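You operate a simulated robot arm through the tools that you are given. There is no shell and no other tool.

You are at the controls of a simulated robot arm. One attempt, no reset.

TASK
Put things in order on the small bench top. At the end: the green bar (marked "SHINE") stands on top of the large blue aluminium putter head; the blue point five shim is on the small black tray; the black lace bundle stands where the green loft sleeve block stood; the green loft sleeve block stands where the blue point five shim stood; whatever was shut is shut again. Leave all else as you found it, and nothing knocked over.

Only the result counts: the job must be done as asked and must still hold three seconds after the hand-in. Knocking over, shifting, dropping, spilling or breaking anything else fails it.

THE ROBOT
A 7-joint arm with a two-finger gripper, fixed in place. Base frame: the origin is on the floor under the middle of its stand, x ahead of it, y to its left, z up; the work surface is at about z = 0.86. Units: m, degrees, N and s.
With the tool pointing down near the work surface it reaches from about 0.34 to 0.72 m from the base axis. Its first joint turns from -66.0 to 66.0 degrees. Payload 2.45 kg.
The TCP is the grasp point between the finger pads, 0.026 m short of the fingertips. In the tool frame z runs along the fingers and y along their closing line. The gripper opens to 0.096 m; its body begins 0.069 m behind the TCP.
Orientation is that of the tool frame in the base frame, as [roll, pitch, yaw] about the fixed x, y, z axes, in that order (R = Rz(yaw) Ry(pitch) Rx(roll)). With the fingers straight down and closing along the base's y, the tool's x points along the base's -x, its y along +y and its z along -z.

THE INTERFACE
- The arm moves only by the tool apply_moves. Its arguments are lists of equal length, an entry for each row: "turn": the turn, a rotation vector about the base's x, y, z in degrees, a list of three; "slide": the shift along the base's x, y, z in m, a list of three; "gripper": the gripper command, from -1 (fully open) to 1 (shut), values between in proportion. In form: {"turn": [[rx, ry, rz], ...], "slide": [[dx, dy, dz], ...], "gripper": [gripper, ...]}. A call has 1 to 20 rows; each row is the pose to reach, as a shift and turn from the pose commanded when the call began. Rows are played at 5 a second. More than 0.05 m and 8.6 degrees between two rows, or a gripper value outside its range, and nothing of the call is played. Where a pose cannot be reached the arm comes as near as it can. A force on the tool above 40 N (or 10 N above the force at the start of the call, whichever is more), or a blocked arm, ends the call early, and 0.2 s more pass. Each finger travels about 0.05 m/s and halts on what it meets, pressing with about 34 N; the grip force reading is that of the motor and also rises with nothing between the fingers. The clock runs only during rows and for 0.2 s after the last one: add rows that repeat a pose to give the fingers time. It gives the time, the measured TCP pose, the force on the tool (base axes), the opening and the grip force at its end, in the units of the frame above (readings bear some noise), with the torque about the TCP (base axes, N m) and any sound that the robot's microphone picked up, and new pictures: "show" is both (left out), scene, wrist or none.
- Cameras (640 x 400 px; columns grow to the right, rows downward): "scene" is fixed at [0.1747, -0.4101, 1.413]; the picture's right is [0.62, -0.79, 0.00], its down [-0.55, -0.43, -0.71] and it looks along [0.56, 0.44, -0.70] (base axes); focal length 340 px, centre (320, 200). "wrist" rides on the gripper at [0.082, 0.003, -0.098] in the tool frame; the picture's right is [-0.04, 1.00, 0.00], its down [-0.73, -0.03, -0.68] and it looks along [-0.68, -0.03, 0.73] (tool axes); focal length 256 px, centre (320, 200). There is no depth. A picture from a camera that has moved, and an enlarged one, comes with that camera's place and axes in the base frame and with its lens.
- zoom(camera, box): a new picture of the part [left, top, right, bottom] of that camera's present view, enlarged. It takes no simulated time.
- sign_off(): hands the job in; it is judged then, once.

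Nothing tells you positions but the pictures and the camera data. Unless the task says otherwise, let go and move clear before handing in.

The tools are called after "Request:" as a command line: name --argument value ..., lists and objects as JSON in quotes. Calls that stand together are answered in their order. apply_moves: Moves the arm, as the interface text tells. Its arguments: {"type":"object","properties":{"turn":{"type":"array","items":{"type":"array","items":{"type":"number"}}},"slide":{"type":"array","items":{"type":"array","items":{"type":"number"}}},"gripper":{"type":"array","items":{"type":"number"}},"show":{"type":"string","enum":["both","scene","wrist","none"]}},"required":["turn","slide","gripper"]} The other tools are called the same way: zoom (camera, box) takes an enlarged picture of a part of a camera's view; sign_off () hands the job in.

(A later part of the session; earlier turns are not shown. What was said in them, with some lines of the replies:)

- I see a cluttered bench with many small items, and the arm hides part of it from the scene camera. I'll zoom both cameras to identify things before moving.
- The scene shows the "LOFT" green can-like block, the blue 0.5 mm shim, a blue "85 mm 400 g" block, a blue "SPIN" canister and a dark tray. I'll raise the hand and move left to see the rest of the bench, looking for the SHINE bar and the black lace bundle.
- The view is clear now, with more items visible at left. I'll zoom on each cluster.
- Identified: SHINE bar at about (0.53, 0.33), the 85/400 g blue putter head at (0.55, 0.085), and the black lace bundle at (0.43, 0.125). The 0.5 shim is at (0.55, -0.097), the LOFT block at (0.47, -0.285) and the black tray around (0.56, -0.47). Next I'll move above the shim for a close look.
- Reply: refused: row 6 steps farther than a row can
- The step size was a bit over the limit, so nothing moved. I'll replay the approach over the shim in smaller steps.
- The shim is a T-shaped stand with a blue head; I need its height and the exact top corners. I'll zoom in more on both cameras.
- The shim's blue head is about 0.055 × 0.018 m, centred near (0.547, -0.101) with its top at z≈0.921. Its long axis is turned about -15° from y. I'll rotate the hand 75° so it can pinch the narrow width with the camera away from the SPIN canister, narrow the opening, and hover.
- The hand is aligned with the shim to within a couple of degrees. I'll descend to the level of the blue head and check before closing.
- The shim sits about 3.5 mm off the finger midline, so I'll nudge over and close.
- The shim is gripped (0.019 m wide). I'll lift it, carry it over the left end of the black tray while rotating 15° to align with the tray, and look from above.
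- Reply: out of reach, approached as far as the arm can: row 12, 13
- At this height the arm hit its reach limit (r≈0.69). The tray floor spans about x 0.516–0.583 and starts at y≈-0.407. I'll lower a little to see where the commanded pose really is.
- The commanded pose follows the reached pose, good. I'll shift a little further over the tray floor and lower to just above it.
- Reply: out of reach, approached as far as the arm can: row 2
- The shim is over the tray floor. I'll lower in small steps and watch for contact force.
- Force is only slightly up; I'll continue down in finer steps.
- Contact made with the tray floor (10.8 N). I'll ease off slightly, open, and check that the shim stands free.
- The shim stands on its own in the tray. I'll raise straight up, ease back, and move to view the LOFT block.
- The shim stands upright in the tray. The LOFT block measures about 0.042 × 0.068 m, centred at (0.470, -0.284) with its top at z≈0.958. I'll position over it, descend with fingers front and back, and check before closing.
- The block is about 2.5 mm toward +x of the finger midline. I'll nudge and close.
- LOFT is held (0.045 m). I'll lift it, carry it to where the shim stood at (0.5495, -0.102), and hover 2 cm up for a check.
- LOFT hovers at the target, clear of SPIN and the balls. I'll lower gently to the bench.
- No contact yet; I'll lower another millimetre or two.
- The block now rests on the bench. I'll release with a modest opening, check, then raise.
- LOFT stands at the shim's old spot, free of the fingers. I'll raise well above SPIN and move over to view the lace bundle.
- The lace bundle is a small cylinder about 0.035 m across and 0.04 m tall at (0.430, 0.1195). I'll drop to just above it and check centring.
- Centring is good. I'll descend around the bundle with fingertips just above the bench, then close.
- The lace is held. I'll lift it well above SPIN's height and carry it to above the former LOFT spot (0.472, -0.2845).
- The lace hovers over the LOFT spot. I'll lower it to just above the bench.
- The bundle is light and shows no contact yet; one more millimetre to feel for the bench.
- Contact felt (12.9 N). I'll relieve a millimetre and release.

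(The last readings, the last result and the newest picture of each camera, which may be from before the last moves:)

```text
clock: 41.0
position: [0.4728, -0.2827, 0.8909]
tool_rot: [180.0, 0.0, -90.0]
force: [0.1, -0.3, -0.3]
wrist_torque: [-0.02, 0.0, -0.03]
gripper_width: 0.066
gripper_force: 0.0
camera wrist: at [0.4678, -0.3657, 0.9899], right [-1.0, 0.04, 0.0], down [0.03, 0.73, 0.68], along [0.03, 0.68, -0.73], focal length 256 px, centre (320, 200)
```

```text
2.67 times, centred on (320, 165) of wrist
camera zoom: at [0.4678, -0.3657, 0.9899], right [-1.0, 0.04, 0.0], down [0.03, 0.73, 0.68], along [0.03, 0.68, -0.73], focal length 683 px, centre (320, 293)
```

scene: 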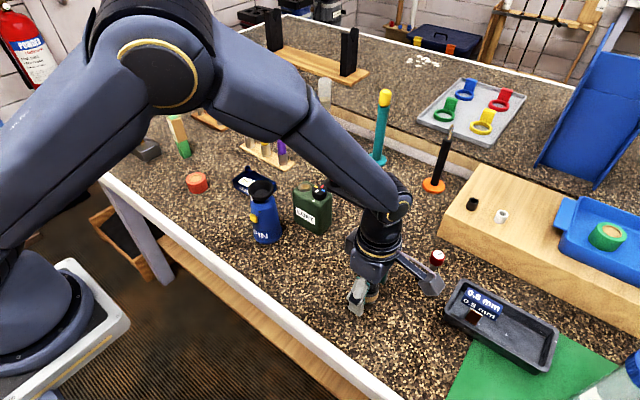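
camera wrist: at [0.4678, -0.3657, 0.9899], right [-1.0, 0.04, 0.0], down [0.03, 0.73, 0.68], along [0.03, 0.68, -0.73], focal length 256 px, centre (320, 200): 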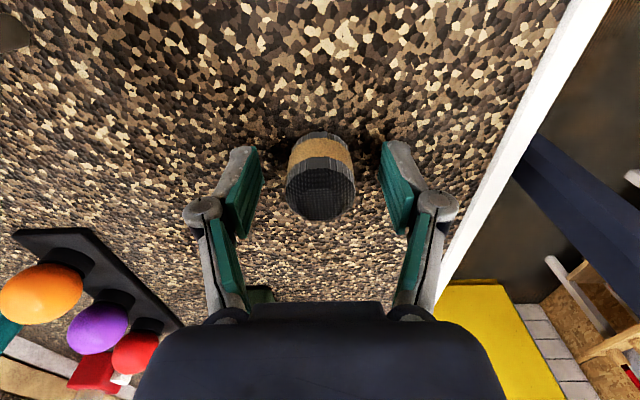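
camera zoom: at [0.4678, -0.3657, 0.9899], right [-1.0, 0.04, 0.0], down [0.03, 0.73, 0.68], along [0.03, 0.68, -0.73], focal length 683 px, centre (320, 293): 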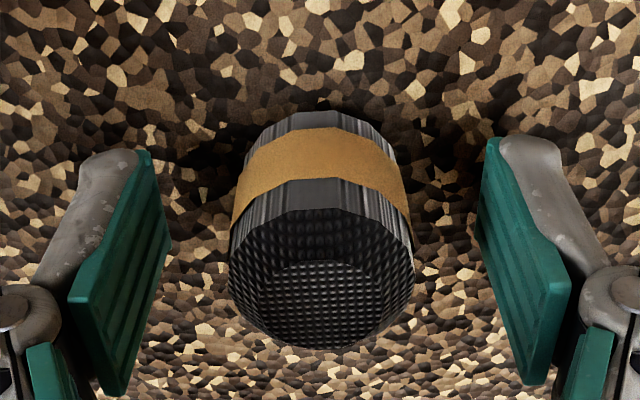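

The lace stands free at the old LOFT spot. I'll raise, swing back left while rotating the hand back, and look at the SHINE bar and the putter head.

Request:
apply_moves --turn '[[0, 0, 0], [0, 0, 0], [0, 0, 0], [0, 0, 0], [0, 0, -6], [0, 0, -13], [0, 0, -20], [0, 0, -27], [0, 0, -34], [0, 0, -41], [0, 0, -48], [0, 0, -55], [0, 0, -62], [0, 0, -69], [0, 0, -76], [0, 0, -83], [0, 0, -90], [0, 0, -90]]' --slide '[[0, 0, 0.02], [0, 0, 0.06], [0, 0, 0.105], [0, 0, 0.15], [0, 0.02, 0.19], [-0.004, 0.06, 0.205], [-0.008, 0.105, 0.21], [-0.012, 0.15, 0.21], [-0.016, 0.195, 0.21], [-0.02, 0.24, 0.21], [-0.025, 0.285, 0.21], [-0.03, 0.33, 0.21], [-0.035, 0.375, 0.21], [-0.04, 0.42, 0.21], [-0.045, 0.465, 0.21], [-0.05, 0.51, 0.21], [-0.052, 0.555, 0.21], [-0.052, 0.583, 0.21]]' --gripper '[-0.375, -0.375, -0.375, -0.375, -0.6, -1, -1, -1, -1, -1, -1, -1, -1, -1, -1, -1, -1, -1]'

Request:
zoom --camera "wrist" --box '[240, 60, 440, 210]'

Request:
zoom --camera "scene" --box '[320, 220, 440, 320]'

Request:
zoom --camera "scene" --box '[150, 90, 230, 170]'

```text
clock: 44.8
position: [0.4209, 0.2987, 1.1017]
tool_rot: [-179.9, 0.0, 180.0]
force: [-0.6, 0.1, 0.3]
wrist_torque: [-0.01, 0.03, -0.04]
gripper_width: 0.0959
gripper_force: 0.0
camera wrist: at [0.3375, 0.3024, 1.2], right [0.04, 1.0, 0.0], down [0.73, -0.03, 0.68], along [0.68, -0.03, -0.73], focal length 256 px, centre (320, 200)
```

scene: 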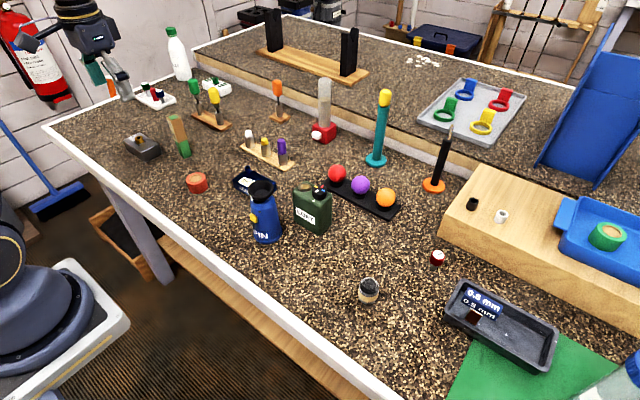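
wrist: 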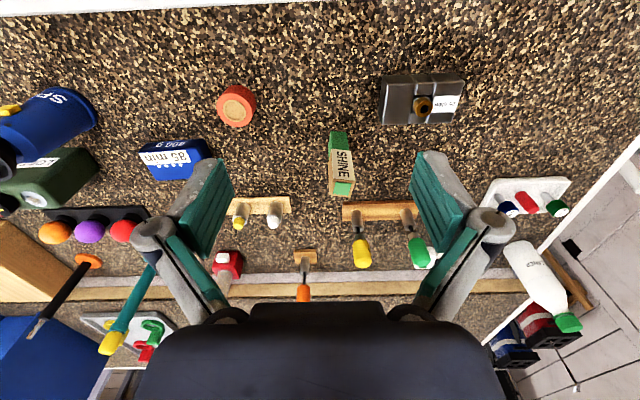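

```text
2.67 times, centred on (340, 135) of wrist
camera zoom: at [0.3375, 0.3024, 1.2], right [0.04, 1.0, 0.0], down [0.73, -0.03, 0.68], along [0.68, -0.03, -0.73], focal length 683 px, centre (267, 373)
```

zoom: 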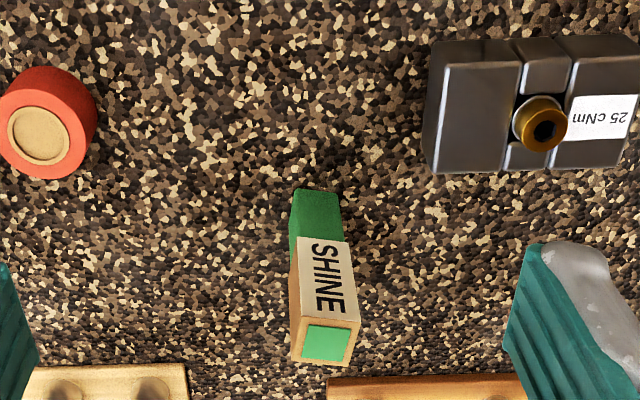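

```text
4.00 times, centred on (380, 270) of scene
camera zoom: at [0.1747, -0.4101, 1.413], right [0.62, -0.79, 0.0], down [-0.55, -0.43, -0.71], along [0.56, 0.44, -0.7], focal length 1362 px, centre (80, -80)
```

zoom: 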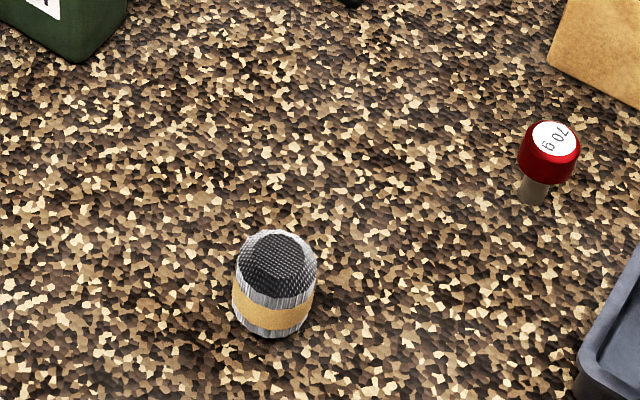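

```text
5.00 times, centred on (190, 130) of scene
camera zoom: at [0.1747, -0.4101, 1.413], right [0.62, -0.79, 0.0], down [-0.55, -0.43, -0.71], along [0.56, 0.44, -0.7], focal length 1702 px, centre (970, 550)
```

zoom: 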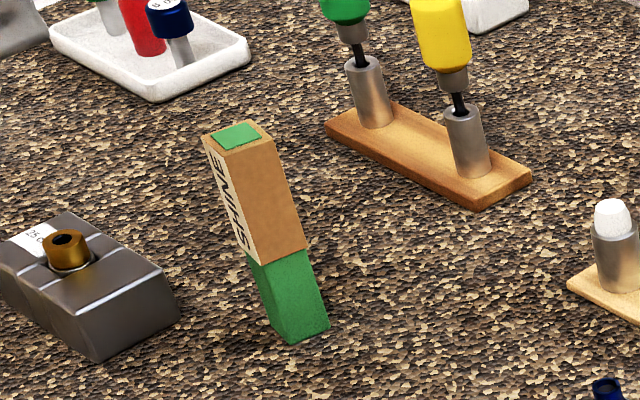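

The SHINE bar is a square ~0.025 m post, about 0.115 m tall, centred at (0.530, 0.3195) and yawed about -9°. The lace also stands well. Before picking the bar up I'll study the putter head's top.

Request:
zoom --camera "wrist" --box '[120, 120, 230, 200]'

Request:
zoom --camera "scene" --box '[225, 155, 285, 205]'

```text
5.00 times, centred on (175, 160) of wrist
camera zoom: at [0.3375, 0.3024, 1.2], right [0.04, 1.0, 0.0], down [0.73, -0.03, 0.68], along [0.68, -0.03, -0.73], focal length 1280 px, centre (1045, 400)
```

zoom: 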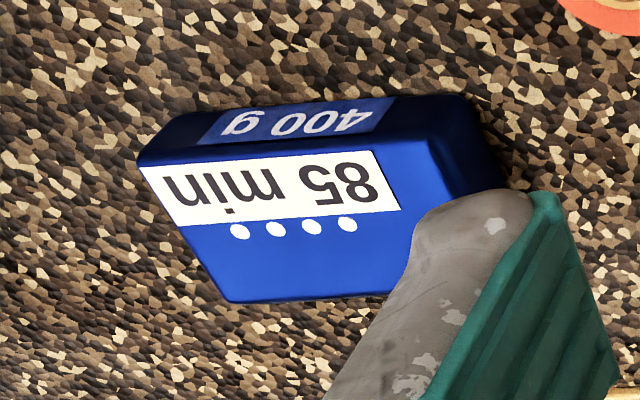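

```text
8.00 times, centred on (255, 180) of scene
camera zoom: at [0.1747, -0.4101, 1.413], right [0.62, -0.79, 0.0], down [-0.55, -0.43, -0.71], along [0.56, 0.44, -0.7], focal length 2724 px, centre (840, 360)
```

zoom: 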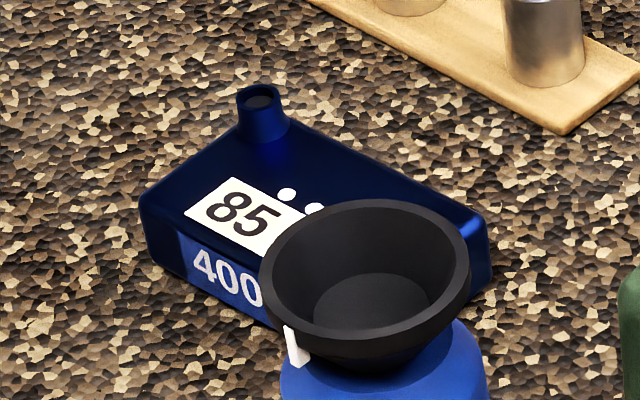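

The putter head's top is flat at z≈0.89, spanning about x 0.523–0.576 and y 0.037–0.12, with the hosel at the far-left corner. I'll place the bar near (0.550, 0.077). Now I'll move over the bar with a -9° turn and a narrower opening.

Request:
apply_moves --turn '[[0, 0, -3], [0, 0, -6], [0, 0, -9], [0, 0, -9], [0, 0, -9]]' --slide '[[0.035, 0.007, 0], [0.075, 0.014, 0], [0.109, 0.021, 0], [0.109, 0.021, -0.03], [0.109, 0.021, -0.03]]' --gripper '[-0.6, -0.4, -0.25, -0.25, -0.25]'

Request:
zoom --camera "wrist" --box '[220, 50, 420, 200]'

Request:
zoom --camera "scene" --box '[110, 60, 270, 180]'

```text
clock: 46.0
position: [0.5296, 0.3204, 1.0715]
tool_rot: [-180.0, 0.1, 171.0]
force: [-0.4, 1.2, -0.1]
wrist_torque: [-0.02, 0.02, -0.03]
gripper_width: 0.0601
gripper_force: 0.1
camera wrist: at [0.448, 0.3366, 1.1697], right [0.2, 0.98, 0.0], down [0.72, -0.14, 0.68], along [0.67, -0.13, -0.73], focal length 256 px, centre (320, 200)
```

scene: 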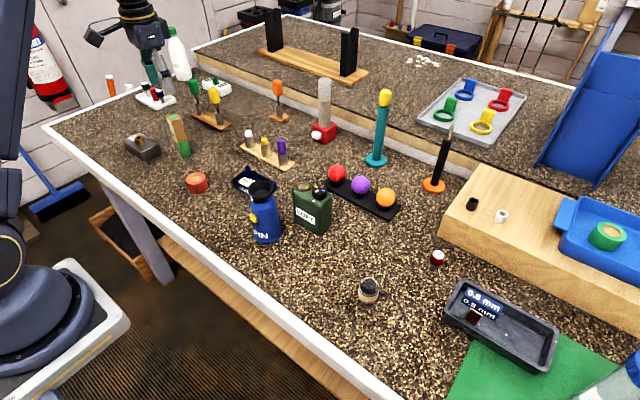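
wrist: 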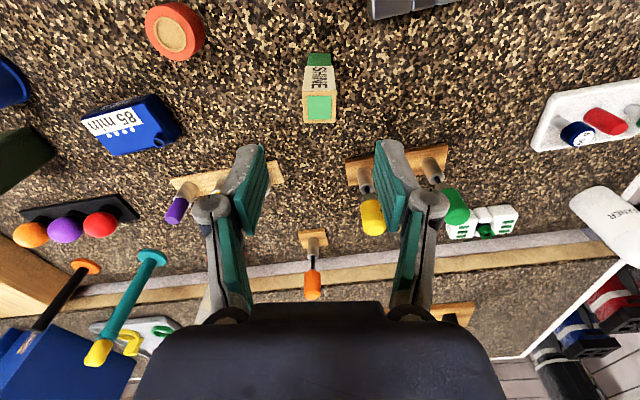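

```text
2.67 times, centred on (320, 125) of wrist
camera zoom: at [0.448, 0.3366, 1.1697], right [0.2, 0.98, 0.0], down [0.72, -0.14, 0.68], along [0.67, -0.13, -0.73], focal length 683 px, centre (320, 400)
```

zoom: 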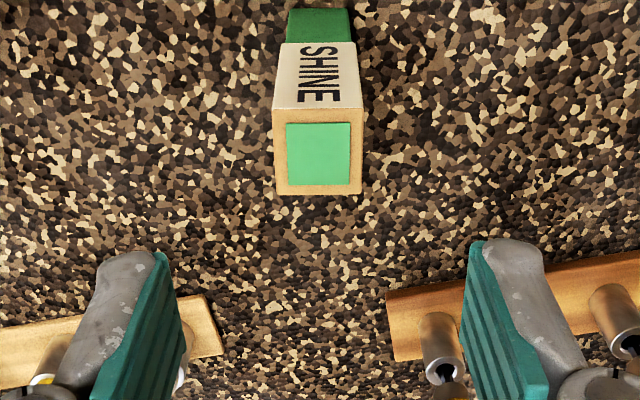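

```text
3.33 times, centred on (190, 120) of scene
camera zoom: at [0.1747, -0.4101, 1.413], right [0.62, -0.79, 0.0], down [-0.55, -0.43, -0.71], along [0.56, 0.44, -0.7], focal length 1135 px, centre (753, 467)
```

zoom: 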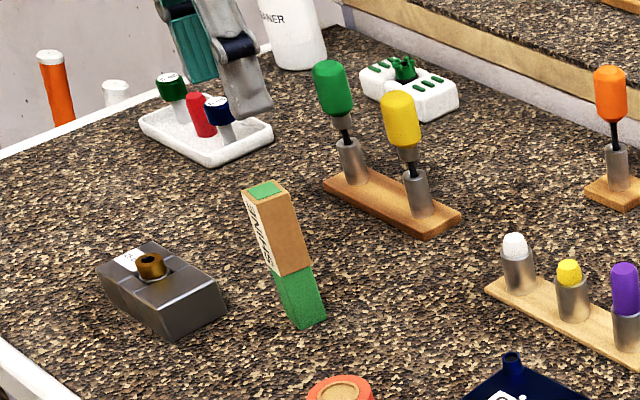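

Alignment is excellent. I'll descend to grip height, z≈0.935, and close.

Request:
apply_moves --turn '[[0, 0, 0], [0, 0, 0], [0, 0, 0], [0, 0, 0], [0, 0, 0], [0, 0, 0], [0, 0, 0], [0, 0, 0], [0, 0, 0], [0, 0, 0]]' --slide '[[0, 0, -0.04], [0, 0, -0.08], [0, 0, -0.115], [0, 0, -0.1365], [0, 0, -0.1365], [0, 0, -0.1365], [0, 0, -0.1365], [0, 0, -0.1365], [0, 0, -0.1365], [0, 0, -0.1365]]' --gripper '[-0.25, -0.25, -0.25, -0.25, -0.25, 0, 0.3, 1, 1, 1]'

Request:
zoom --camera "wrist" --box '[220, 90, 420, 240]'

Request:
zoom --camera "scene" --box '[110, 60, 270, 180]'

```text
clock: 48.2
position: [0.529, 0.3204, 0.9348]
tool_rot: [180.0, 0.0, 171.0]
force: [0.6, 1.0, 0.1]
wrist_torque: [0.03, 0.01, 0.03]
gripper_width: 0.0252
gripper_force: 34.1
camera wrist: at [0.4476, 0.336, 1.0333], right [0.2, 0.98, 0.0], down [0.72, -0.14, 0.68], along [0.67, -0.13, -0.73], focal length 256 px, centre (320, 200)
```

scene: 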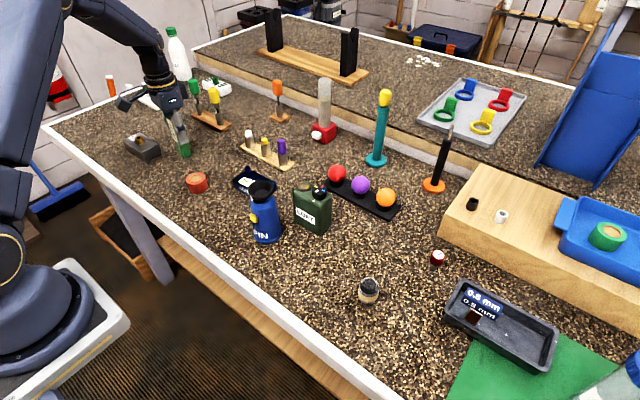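
wrist: 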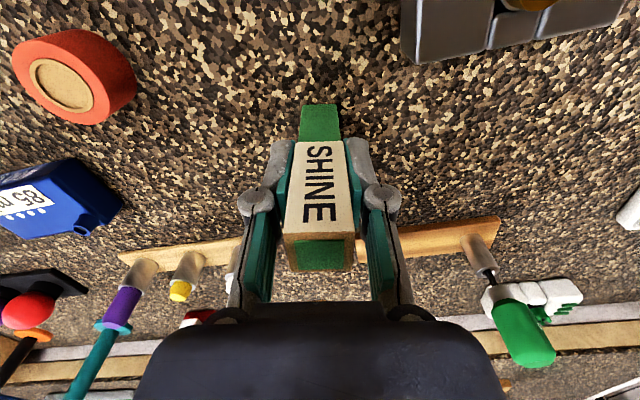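

```text
2.67 times, centred on (320, 165) of wrist
camera zoom: at [0.4476, 0.336, 1.0333], right [0.2, 0.98, 0.0], down [0.72, -0.14, 0.68], along [0.67, -0.13, -0.73], focal length 683 px, centre (320, 293)
```

zoom: 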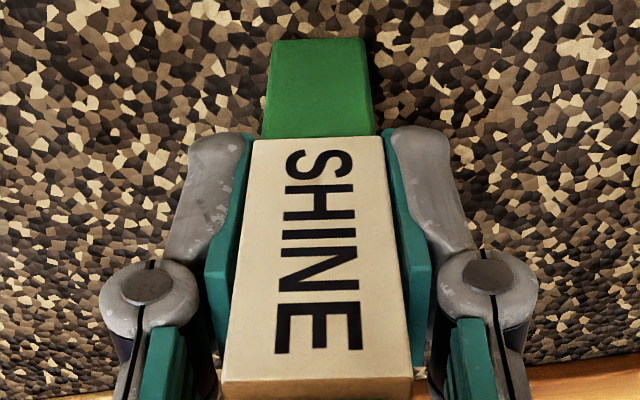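

```text
3.33 times, centred on (190, 120) of scene
camera zoom: at [0.1747, -0.4101, 1.413], right [0.62, -0.79, 0.0], down [-0.55, -0.43, -0.71], along [0.56, 0.44, -0.7], focal length 1135 px, centre (753, 467)
```

zoom: 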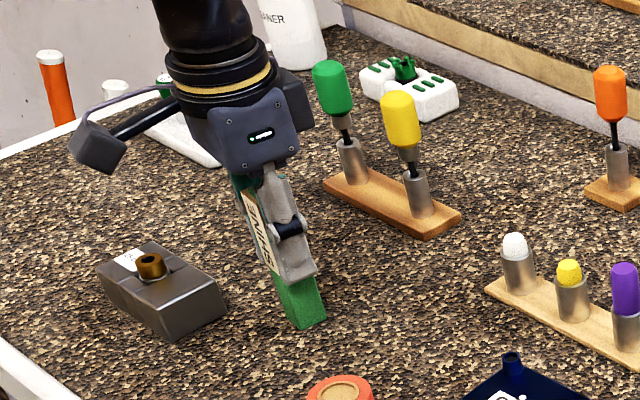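

SHINE is gripped (0.025 m). I'll lift it, carry it over the putter head while turning back 9°, and hover about 3 cm above its top.

Request:
apply_moves --turn '[[0, 0, 0], [0, 0, 0], [0, 0, 0], [0, 0, 0], [0, 0, 0], [0, 0, 3], [0, 0, 6], [0, 0, 9], [0, 0, 9], [0, 0, 9], [0, 0, 9], [0, 0, 9], [0, 0, 9]]' --slide '[[0, 0, 0.015], [0, 0, 0.05], [0, 0, 0.09], [0, 0, 0.13], [0.001, -0.03, 0.14], [0.005, -0.07, 0.14], [0.009, -0.11, 0.14], [0.013, -0.15, 0.14], [0.017, -0.19, 0.14], [0.021, -0.23, 0.14], [0.021, -0.2434, 0.11], [0.021, -0.2434, 0.07], [0.021, -0.2434, 0.07]]' --gripper '[1, 1, 1, 1, 1, 1, 1, 1, 1, 1, 1, 1, 1]'

Request:
zoom --camera "wrist" --box '[200, 60, 440, 240]'

Request:
zoom --camera "scene" --box '[200, 100, 340, 220]'

```text
clock: 51.0
position: [0.5496, 0.0759, 1.0036]
tool_rot: [-180.0, 0.0, -179.9]
force: [0.3, -0.4, -1.3]
wrist_torque: [0.01, 0.02, -0.01]
gripper_width: 0.0253
gripper_force: 34.1
camera wrist: at [0.467, 0.0792, 1.103], right [0.04, 1.0, 0.0], down [0.73, -0.03, 0.68], along [0.68, -0.03, -0.73], focal length 256 px, centre (320, 200)
```

scene: 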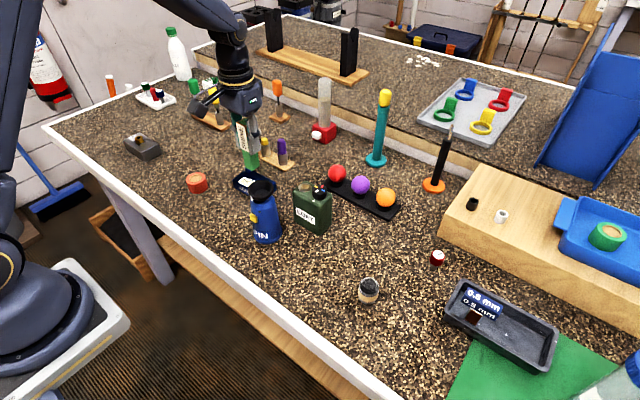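
wrist: 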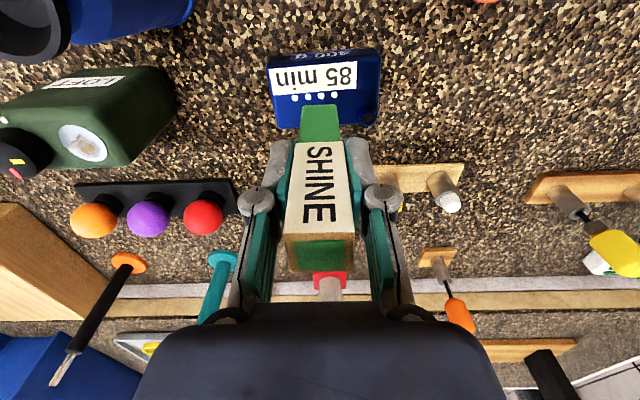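

```text
2.22 times, centred on (320, 150) of wrist
camera zoom: at [0.467, 0.0792, 1.103], right [0.04, 1.0, 0.0], down [0.73, -0.03, 0.68], along [0.68, -0.03, -0.73], focal length 569 px, centre (320, 311)
```

zoom: 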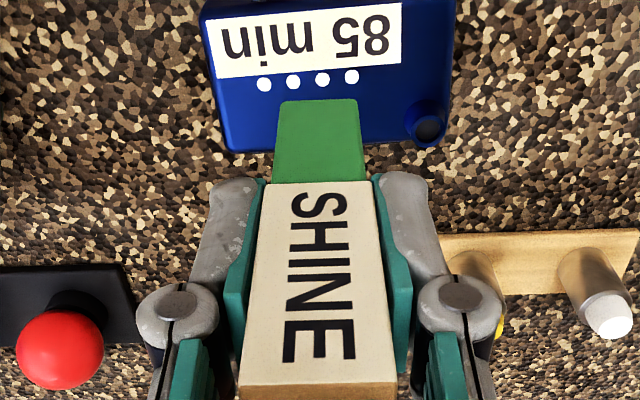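

```text
3.33 times, centred on (270, 160) of scene
camera zoom: at [0.1747, -0.4101, 1.413], right [0.62, -0.79, 0.0], down [-0.55, -0.43, -0.71], along [0.56, 0.44, -0.7], focal length 1135 px, centre (487, 333)
```

zoom: 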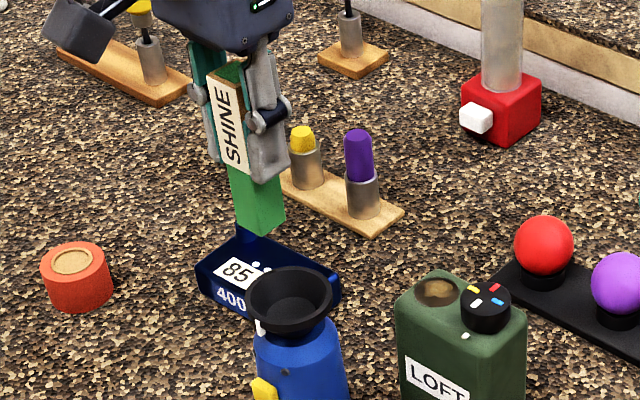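

The bar is centred over the head's top (x 0.524–0.575, y 0.037–0.123). I'll lower to about 5 mm above.

Request:
apply_moves --turn '[[0, 0, 0], [0, 0, 0], [0, 0, 0], [0, 0, 0]]' --slide '[[0, 0.003, -0.012], [0, 0.003, -0.024], [0, 0.003, -0.033], [0, 0.003, -0.033]]' --gripper '[1, 1, 1, 1]'

Request:
zoom --camera "scene" --box '[200, 120, 320, 220]'

Request:
zoom --camera "wrist" --box '[240, 50, 400, 170]'

```text
clock: 52.0
position: [0.5507, 0.0794, 0.9716]
tool_rot: [-180.0, 0.0, -180.0]
force: [0.3, 0.6, 0.5]
wrist_torque: [-0.01, 0.05, -0.02]
gripper_width: 0.0251
gripper_force: 34.0
camera wrist: at [0.4673, 0.083, 1.0703], right [0.04, 1.0, 0.0], down [0.73, -0.03, 0.68], along [0.68, -0.03, -0.73], focal length 256 px, centre (320, 200)
```

scene: 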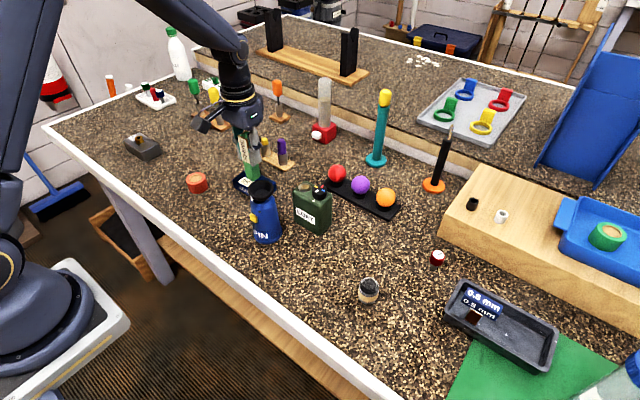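
wrist: 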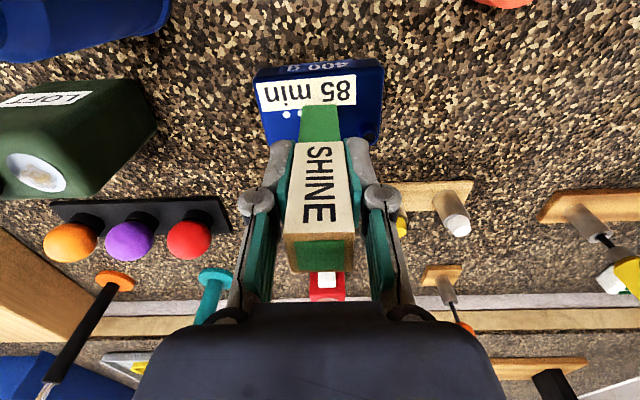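

```text
4.00 times, centred on (260, 170) of scene
camera zoom: at [0.1747, -0.4101, 1.413], right [0.62, -0.79, 0.0], down [-0.55, -0.43, -0.71], along [0.56, 0.44, -0.7], focal length 1362 px, centre (560, 320)
```

zoom: 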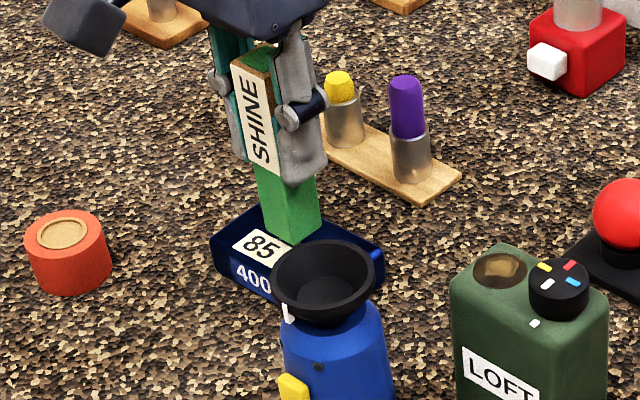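

```text
3.33 times, centred on (320, 110) of wrist
camera zoom: at [0.4673, 0.083, 1.0703], right [0.04, 1.0, 0.0], down [0.73, -0.03, 0.68], along [0.68, -0.03, -0.73], focal length 853 px, centre (320, 500)
```

zoom: 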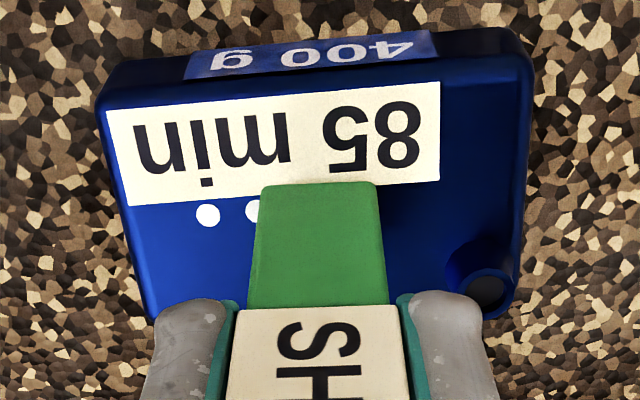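

The bar is close to the head's top. I'll creep down in small steps, watching the force.

Request:
apply_moves --turn '[[0, 0, 0], [0, 0, 0], [0, 0, 0]]' --slide '[[0, 0, -0.0015], [0, 0, -0.003], [0, 0, -0.003]]' --gripper '[1, 1, 1]' --show "none"

```text
clock: 52.8
position: [0.5517, 0.0788, 0.9684]
tool_rot: [-180.0, 0.0, 180.0]
force: [0.1, -0.7, -0.9]
wrist_torque: [0.02, -0.01, -0.03]
gripper_width: 0.0257
gripper_force: 33.8
```

Request:
apply_moves --turn '[[0, 0, 0], [0, 0, 0], [0, 0, 0]]' --slide '[[0, 0, -0.001], [0, 0, -0.002], [0, 0, -0.002]]' --gripper '[1, 1, 1]' --show "none"

```text
clock: 53.6
position: [0.5502, 0.0798, 0.9672]
tool_rot: [-179.9, 0.0, 179.9]
force: [-0.3, 0.1, -1.0]
wrist_torque: [0.05, 0.0, -0.01]
gripper_width: 0.0254
gripper_force: 34.2
```

Request:
apply_moves --turn '[[0, 0, 0], [0, 0, 0], [0, 0, 0]]' --slide '[[0, 0, -0.001], [0, 0, -0.002], [0, 0, -0.002]]' --gripper '[1, 1, 1]' --show "none"

```text
clock: 54.4
position: [0.5504, 0.0797, 0.9638]
tool_rot: [-180.0, 0.1, 180.0]
force: [0.4, -0.5, -2.4]
wrist_torque: [0.01, -0.02, -0.03]
gripper_width: 0.0252
gripper_force: 34.1
```

Still no contact; continuing in 1.5 mm steps.

Request:
apply_moves --turn '[[0, 0, 0], [0, 0, 0]]' --slide '[[0, 0, -0.0015], [0, 0, -0.0015]]' --gripper '[1, 1]' --show "none"

```text
clock: 55.0
position: [0.5507, 0.0789, 0.9636]
tool_rot: [179.9, 0.0, -179.8]
force: [-0.1, -1.3, -1.3]
wrist_torque: [0.0, -0.02, 0.0]
gripper_width: 0.0255
gripper_force: 34.0
```

Request:
apply_moves --turn '[[0, 0, 0], [0, 0, 0]]' --slide '[[0, 0, -0.0015], [0, 0, -0.0015]]' --gripper '[1, 1]'

Request:
zoom --camera "scene" --box '[230, 150, 290, 200]'

Request:
zoom --camera "wrist" --box '[240, 50, 400, 170]'

```text
clock: 55.6
position: [0.5501, 0.0801, 0.9629]
tool_rot: [-180.0, 0.1, -180.0]
force: [-2.8, 0.7, 10.1]
wrist_torque: [-0.04, 0.13, 0.0]
gripper_width: 0.0254
gripper_force: 33.8
camera wrist: at [0.4676, 0.0827, 1.0612], right [0.04, 1.0, 0.0], down [0.73, -0.03, 0.68], along [0.68, -0.03, -0.73], focal length 256 px, centre (320, 200)
```

scene: 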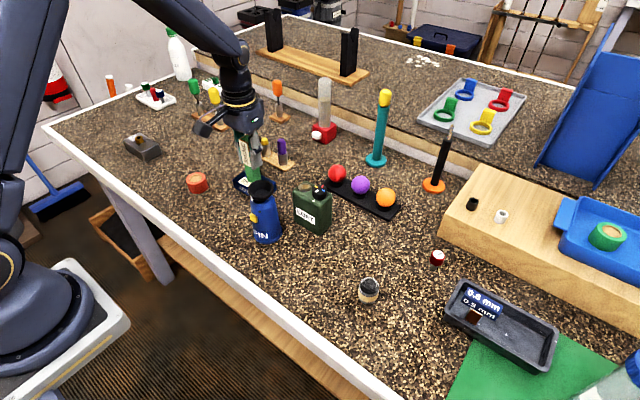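
wrist: 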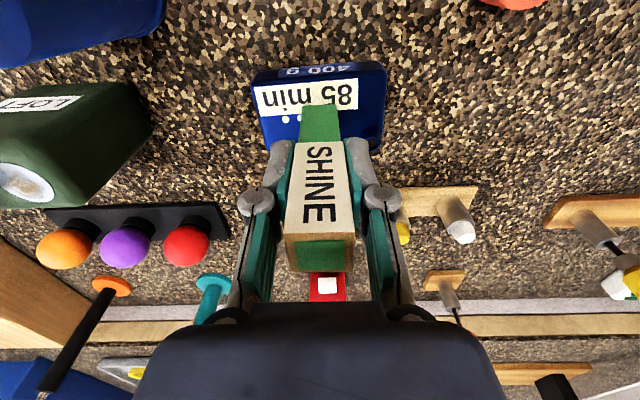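

```text
8.00 times, centred on (260, 175) of scene
camera zoom: at [0.1744, -0.4102, 1.4131], right [0.62, -0.79, 0.0], down [-0.55, -0.43, -0.71], along [0.56, 0.44, -0.7], focal length 2724 px, centre (800, 400)
```

zoom: 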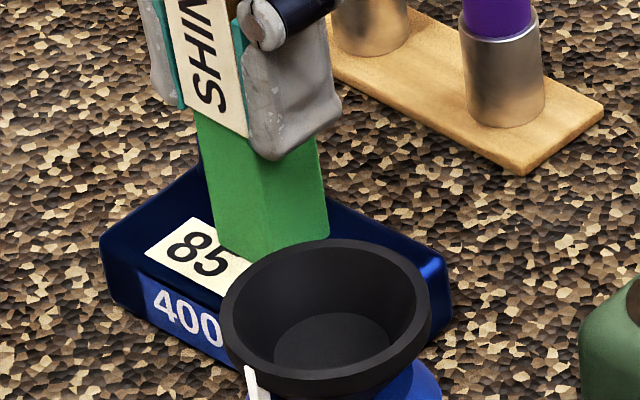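

```text
3.33 times, centred on (320, 110) of wrist
camera zoom: at [0.4676, 0.0827, 1.0612], right [0.04, 1.0, 0.0], down [0.73, -0.03, 0.68], along [0.68, -0.03, -0.73], focal length 853 px, centre (320, 500)
```

zoom: 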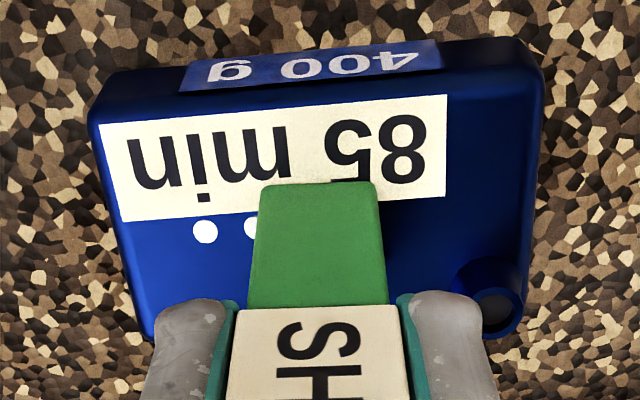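

Contact with the putter head (10 N) and the bar sits flat. I'll relieve slightly and open slowly.

Request:
apply_moves --turn '[[0, 0, 0], [0, 0, 0], [0, 0, 0], [0, 0, 0], [0, 0, 0], [0, 0, 0], [0, 0, 0], [0, 0, 0]]' --slide '[[0, 0, 0.0008], [0, 0, 0.0008], [0, 0, 0.0008], [0, 0, 0.0008], [0, 0, 0.0008], [0, 0, 0.0008], [0, 0, 0.0008], [0, 0, 0.0008]]' --gripper '[1, 0.45, 0.35, 0.25, 0.1, -0.1, -0.25, -0.25]'

Request:
zoom --camera "wrist" --box '[220, 50, 420, 280]'

Request:
zoom --camera "scene" --box '[200, 120, 320, 220]'

```text
clock: 57.4
position: [0.5495, 0.0799, 0.9625]
tool_rot: [180.0, 0.0, -179.9]
force: [0.0, -0.2, 1.6]
wrist_torque: [0.0, 0.0, 0.02]
gripper_width: 0.0599
gripper_force: 0.1
camera wrist: at [0.4677, 0.0827, 1.0614], right [0.04, 1.0, 0.0], down [0.73, -0.03, 0.68], along [0.68, -0.03, -0.73], focal length 256 px, centre (320, 200)
```

scene: 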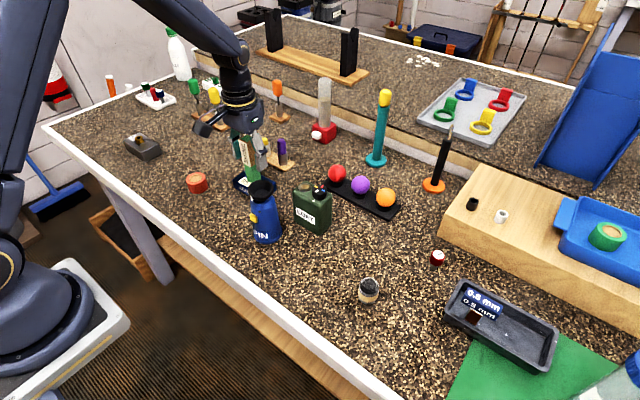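
wrist: 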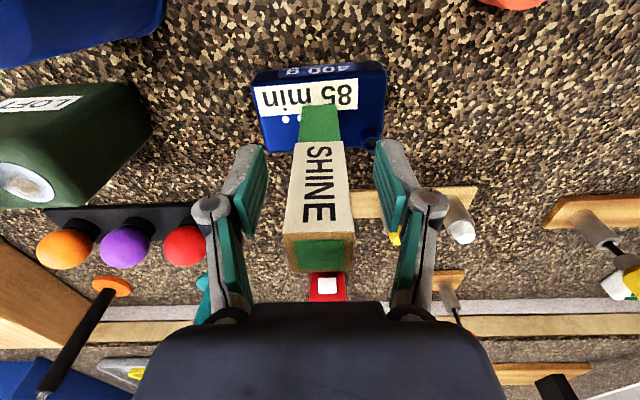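

```text
1.74 times, centred on (320, 165) of wrist
camera zoom: at [0.4677, 0.0827, 1.0614], right [0.04, 1.0, 0.0], down [0.73, -0.03, 0.68], along [0.68, -0.03, -0.73], focal length 445 px, centre (320, 261)
```

zoom: 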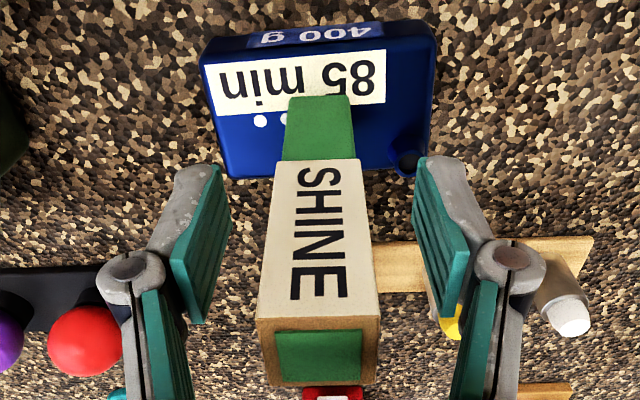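

```text
4.00 times, centred on (260, 170) of scene
camera zoom: at [0.1747, -0.4101, 1.413], right [0.62, -0.79, 0.0], down [-0.55, -0.43, -0.71], along [0.56, 0.44, -0.7], focal length 1362 px, centre (560, 320)
```

zoom: 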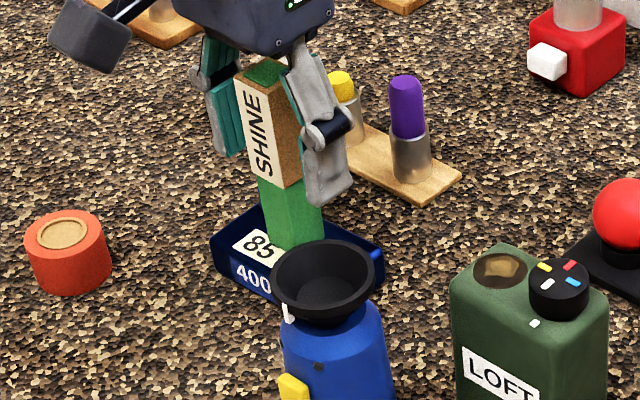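

The bar stands on the putter head by itself. I'll raise straight up and back away, then inspect everything.

Request:
apply_moves --turn '[[0, 0, 0], [0, 0, 0], [0, 0, 0], [0, 0, 0], [0, 0, 0], [0, 0, 0], [0, 0, 0], [0, 0, 0], [0, 0, 0], [0, 0, 0]]' --slide '[[0, 0, 0.015], [0, 0, 0.05], [0, 0, 0.09], [0, 0, 0.13], [0, 0, 0.17], [-0.02, 0, 0.2], [-0.06, 0, 0.21], [-0.1, 0, 0.21], [-0.15, 0, 0.21], [-0.2, 0, 0.21]]' --gripper '[-0.25, -0.25, -0.25, -0.25, -0.25, -0.5, -1, -1, -1, -1]'

Request:
zoom --camera "scene" --box '[180, 110, 420, 260]'

Request:
zoom --camera "scene" --box '[330, 220, 570, 380]'

Request:
zoom --camera "wrist" --box '[160, 80, 480, 280]'

Request:
zoom --camera "scene" --box '[90, 40, 330, 190]'

```text
clock: 59.6
position: [0.3492, 0.0803, 1.1742]
tool_rot: [179.9, 0.0, -180.0]
force: [1.2, 0.2, 0.4]
wrist_torque: [-0.03, -0.01, 0.0]
gripper_width: 0.0959
gripper_force: 0.2
camera wrist: at [0.2667, 0.0831, 1.2717], right [0.04, 1.0, 0.0], down [0.73, -0.03, 0.68], along [0.68, -0.03, -0.73], focal length 256 px, centre (320, 200)
```

scene: 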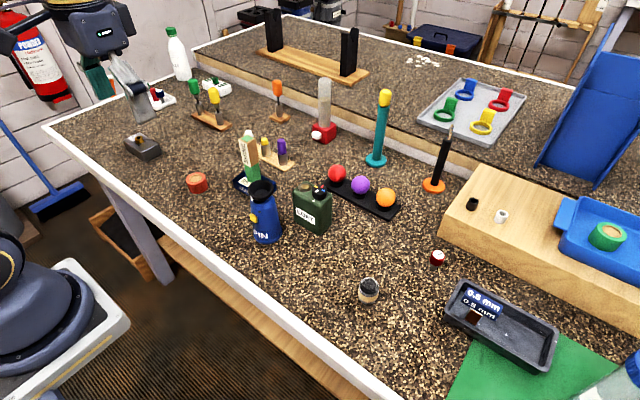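
wrist: 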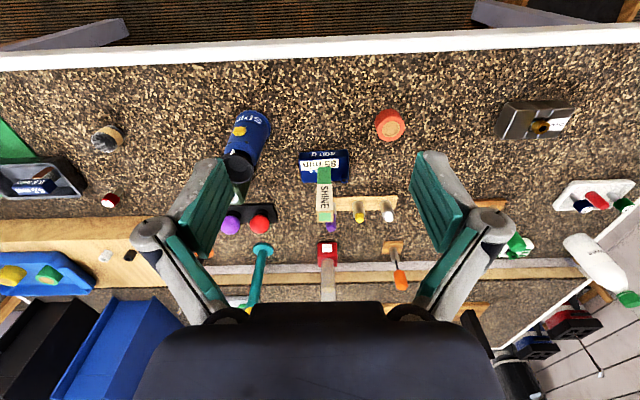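

```text
2.67 times, centred on (300, 185) of scene
camera zoom: at [0.1747, -0.4101, 1.4131], right [0.62, -0.79, 0.0], down [-0.55, -0.43, -0.71], along [0.56, 0.44, -0.7], focal length 908 px, centre (373, 240)
```

zoom: 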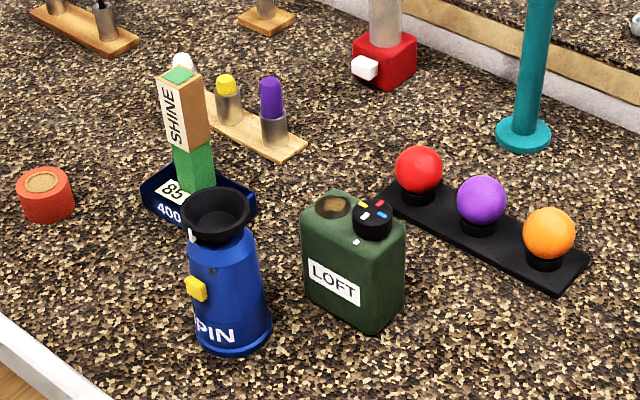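

```text
2.50 times, centred on (450, 300) of scene
camera zoom: at [0.1747, -0.4101, 1.4131], right [0.62, -0.79, 0.0], down [-0.55, -0.43, -0.71], along [0.56, 0.44, -0.7], focal length 851 px, centre (-5, -50)
```

zoom: 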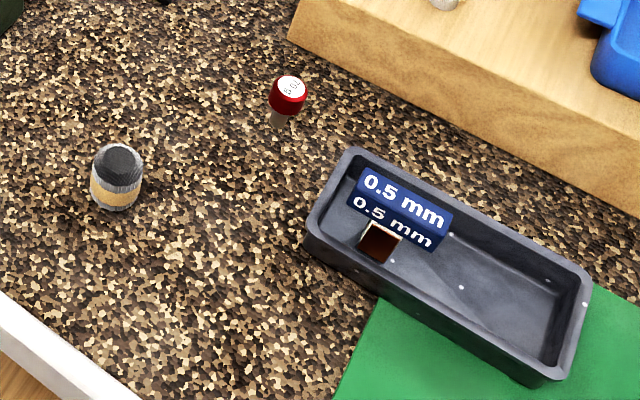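

```text
2.00 times, centred on (320, 180) of wrist
camera zoom: at [0.2667, 0.0831, 1.2717], right [0.04, 1.0, 0.0], down [0.73, -0.03, 0.68], along [0.68, -0.03, -0.73], focal length 512 px, centre (320, 240)
```

zoom: 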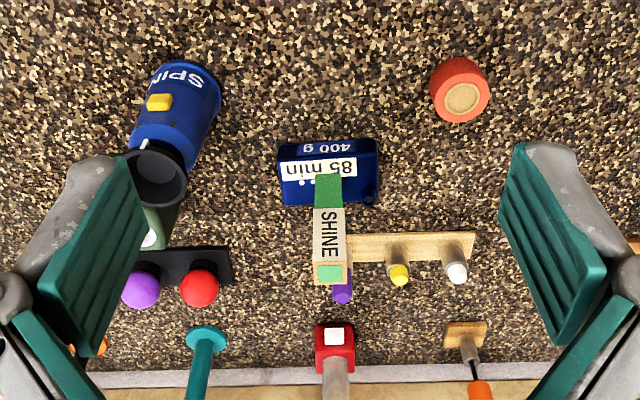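

```text
2.67 times, centred on (210, 115) of scene
camera zoom: at [0.1747, -0.4101, 1.4131], right [0.62, -0.79, 0.0], down [-0.55, -0.43, -0.71], along [0.56, 0.44, -0.7], focal length 908 px, centre (613, 427)
```

zoom: 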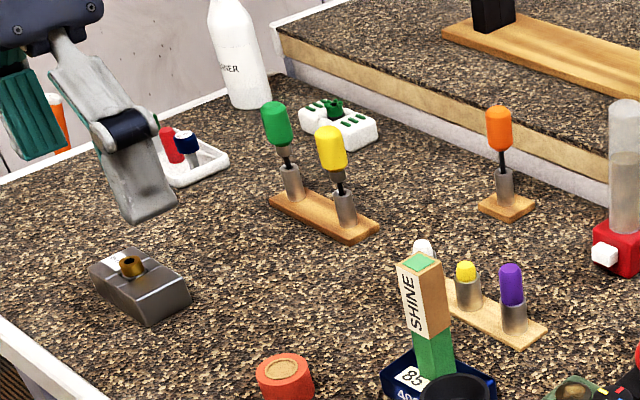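

All four moves are done:
- The SHINE bar stands on the blue putter head.
- The 0.5 shim is upright in the black tray.
- The LOFT block is where the shim stood.
- The lace bundle is where LOFT stood.

Nothing was opened, nothing else looks disturbed, and the hand is empty and clear, so I'm handing in.

Request:
sign_off

```text
The job is handed in.
```

The bench is set as you asked and the job is handed in. I don't have the verdict. In the last pictures, taken before hand-in, everything was standing.

- **SHINE bar:** it stands upright on top of the large blue putter head. I took the blue block marked "85 min / 400 g", with a hosel at one corner, to be that head.
- **Blue 0.5 shim:** it stands upright on the floor of the small black tray.
- **Green LOFT block:** it stands where the shim was, to within a couple of millimetres by the arm's readings.
- **Black lace bundle:** it stands where the LOFT block was, to about the same accuracy. I took the black textured roll with the tan band to be the bundle.

I opened nothing, so there was nothing to shut again. I saw nothing else moved or knocked over. The hand is empty and clear of the bench items.
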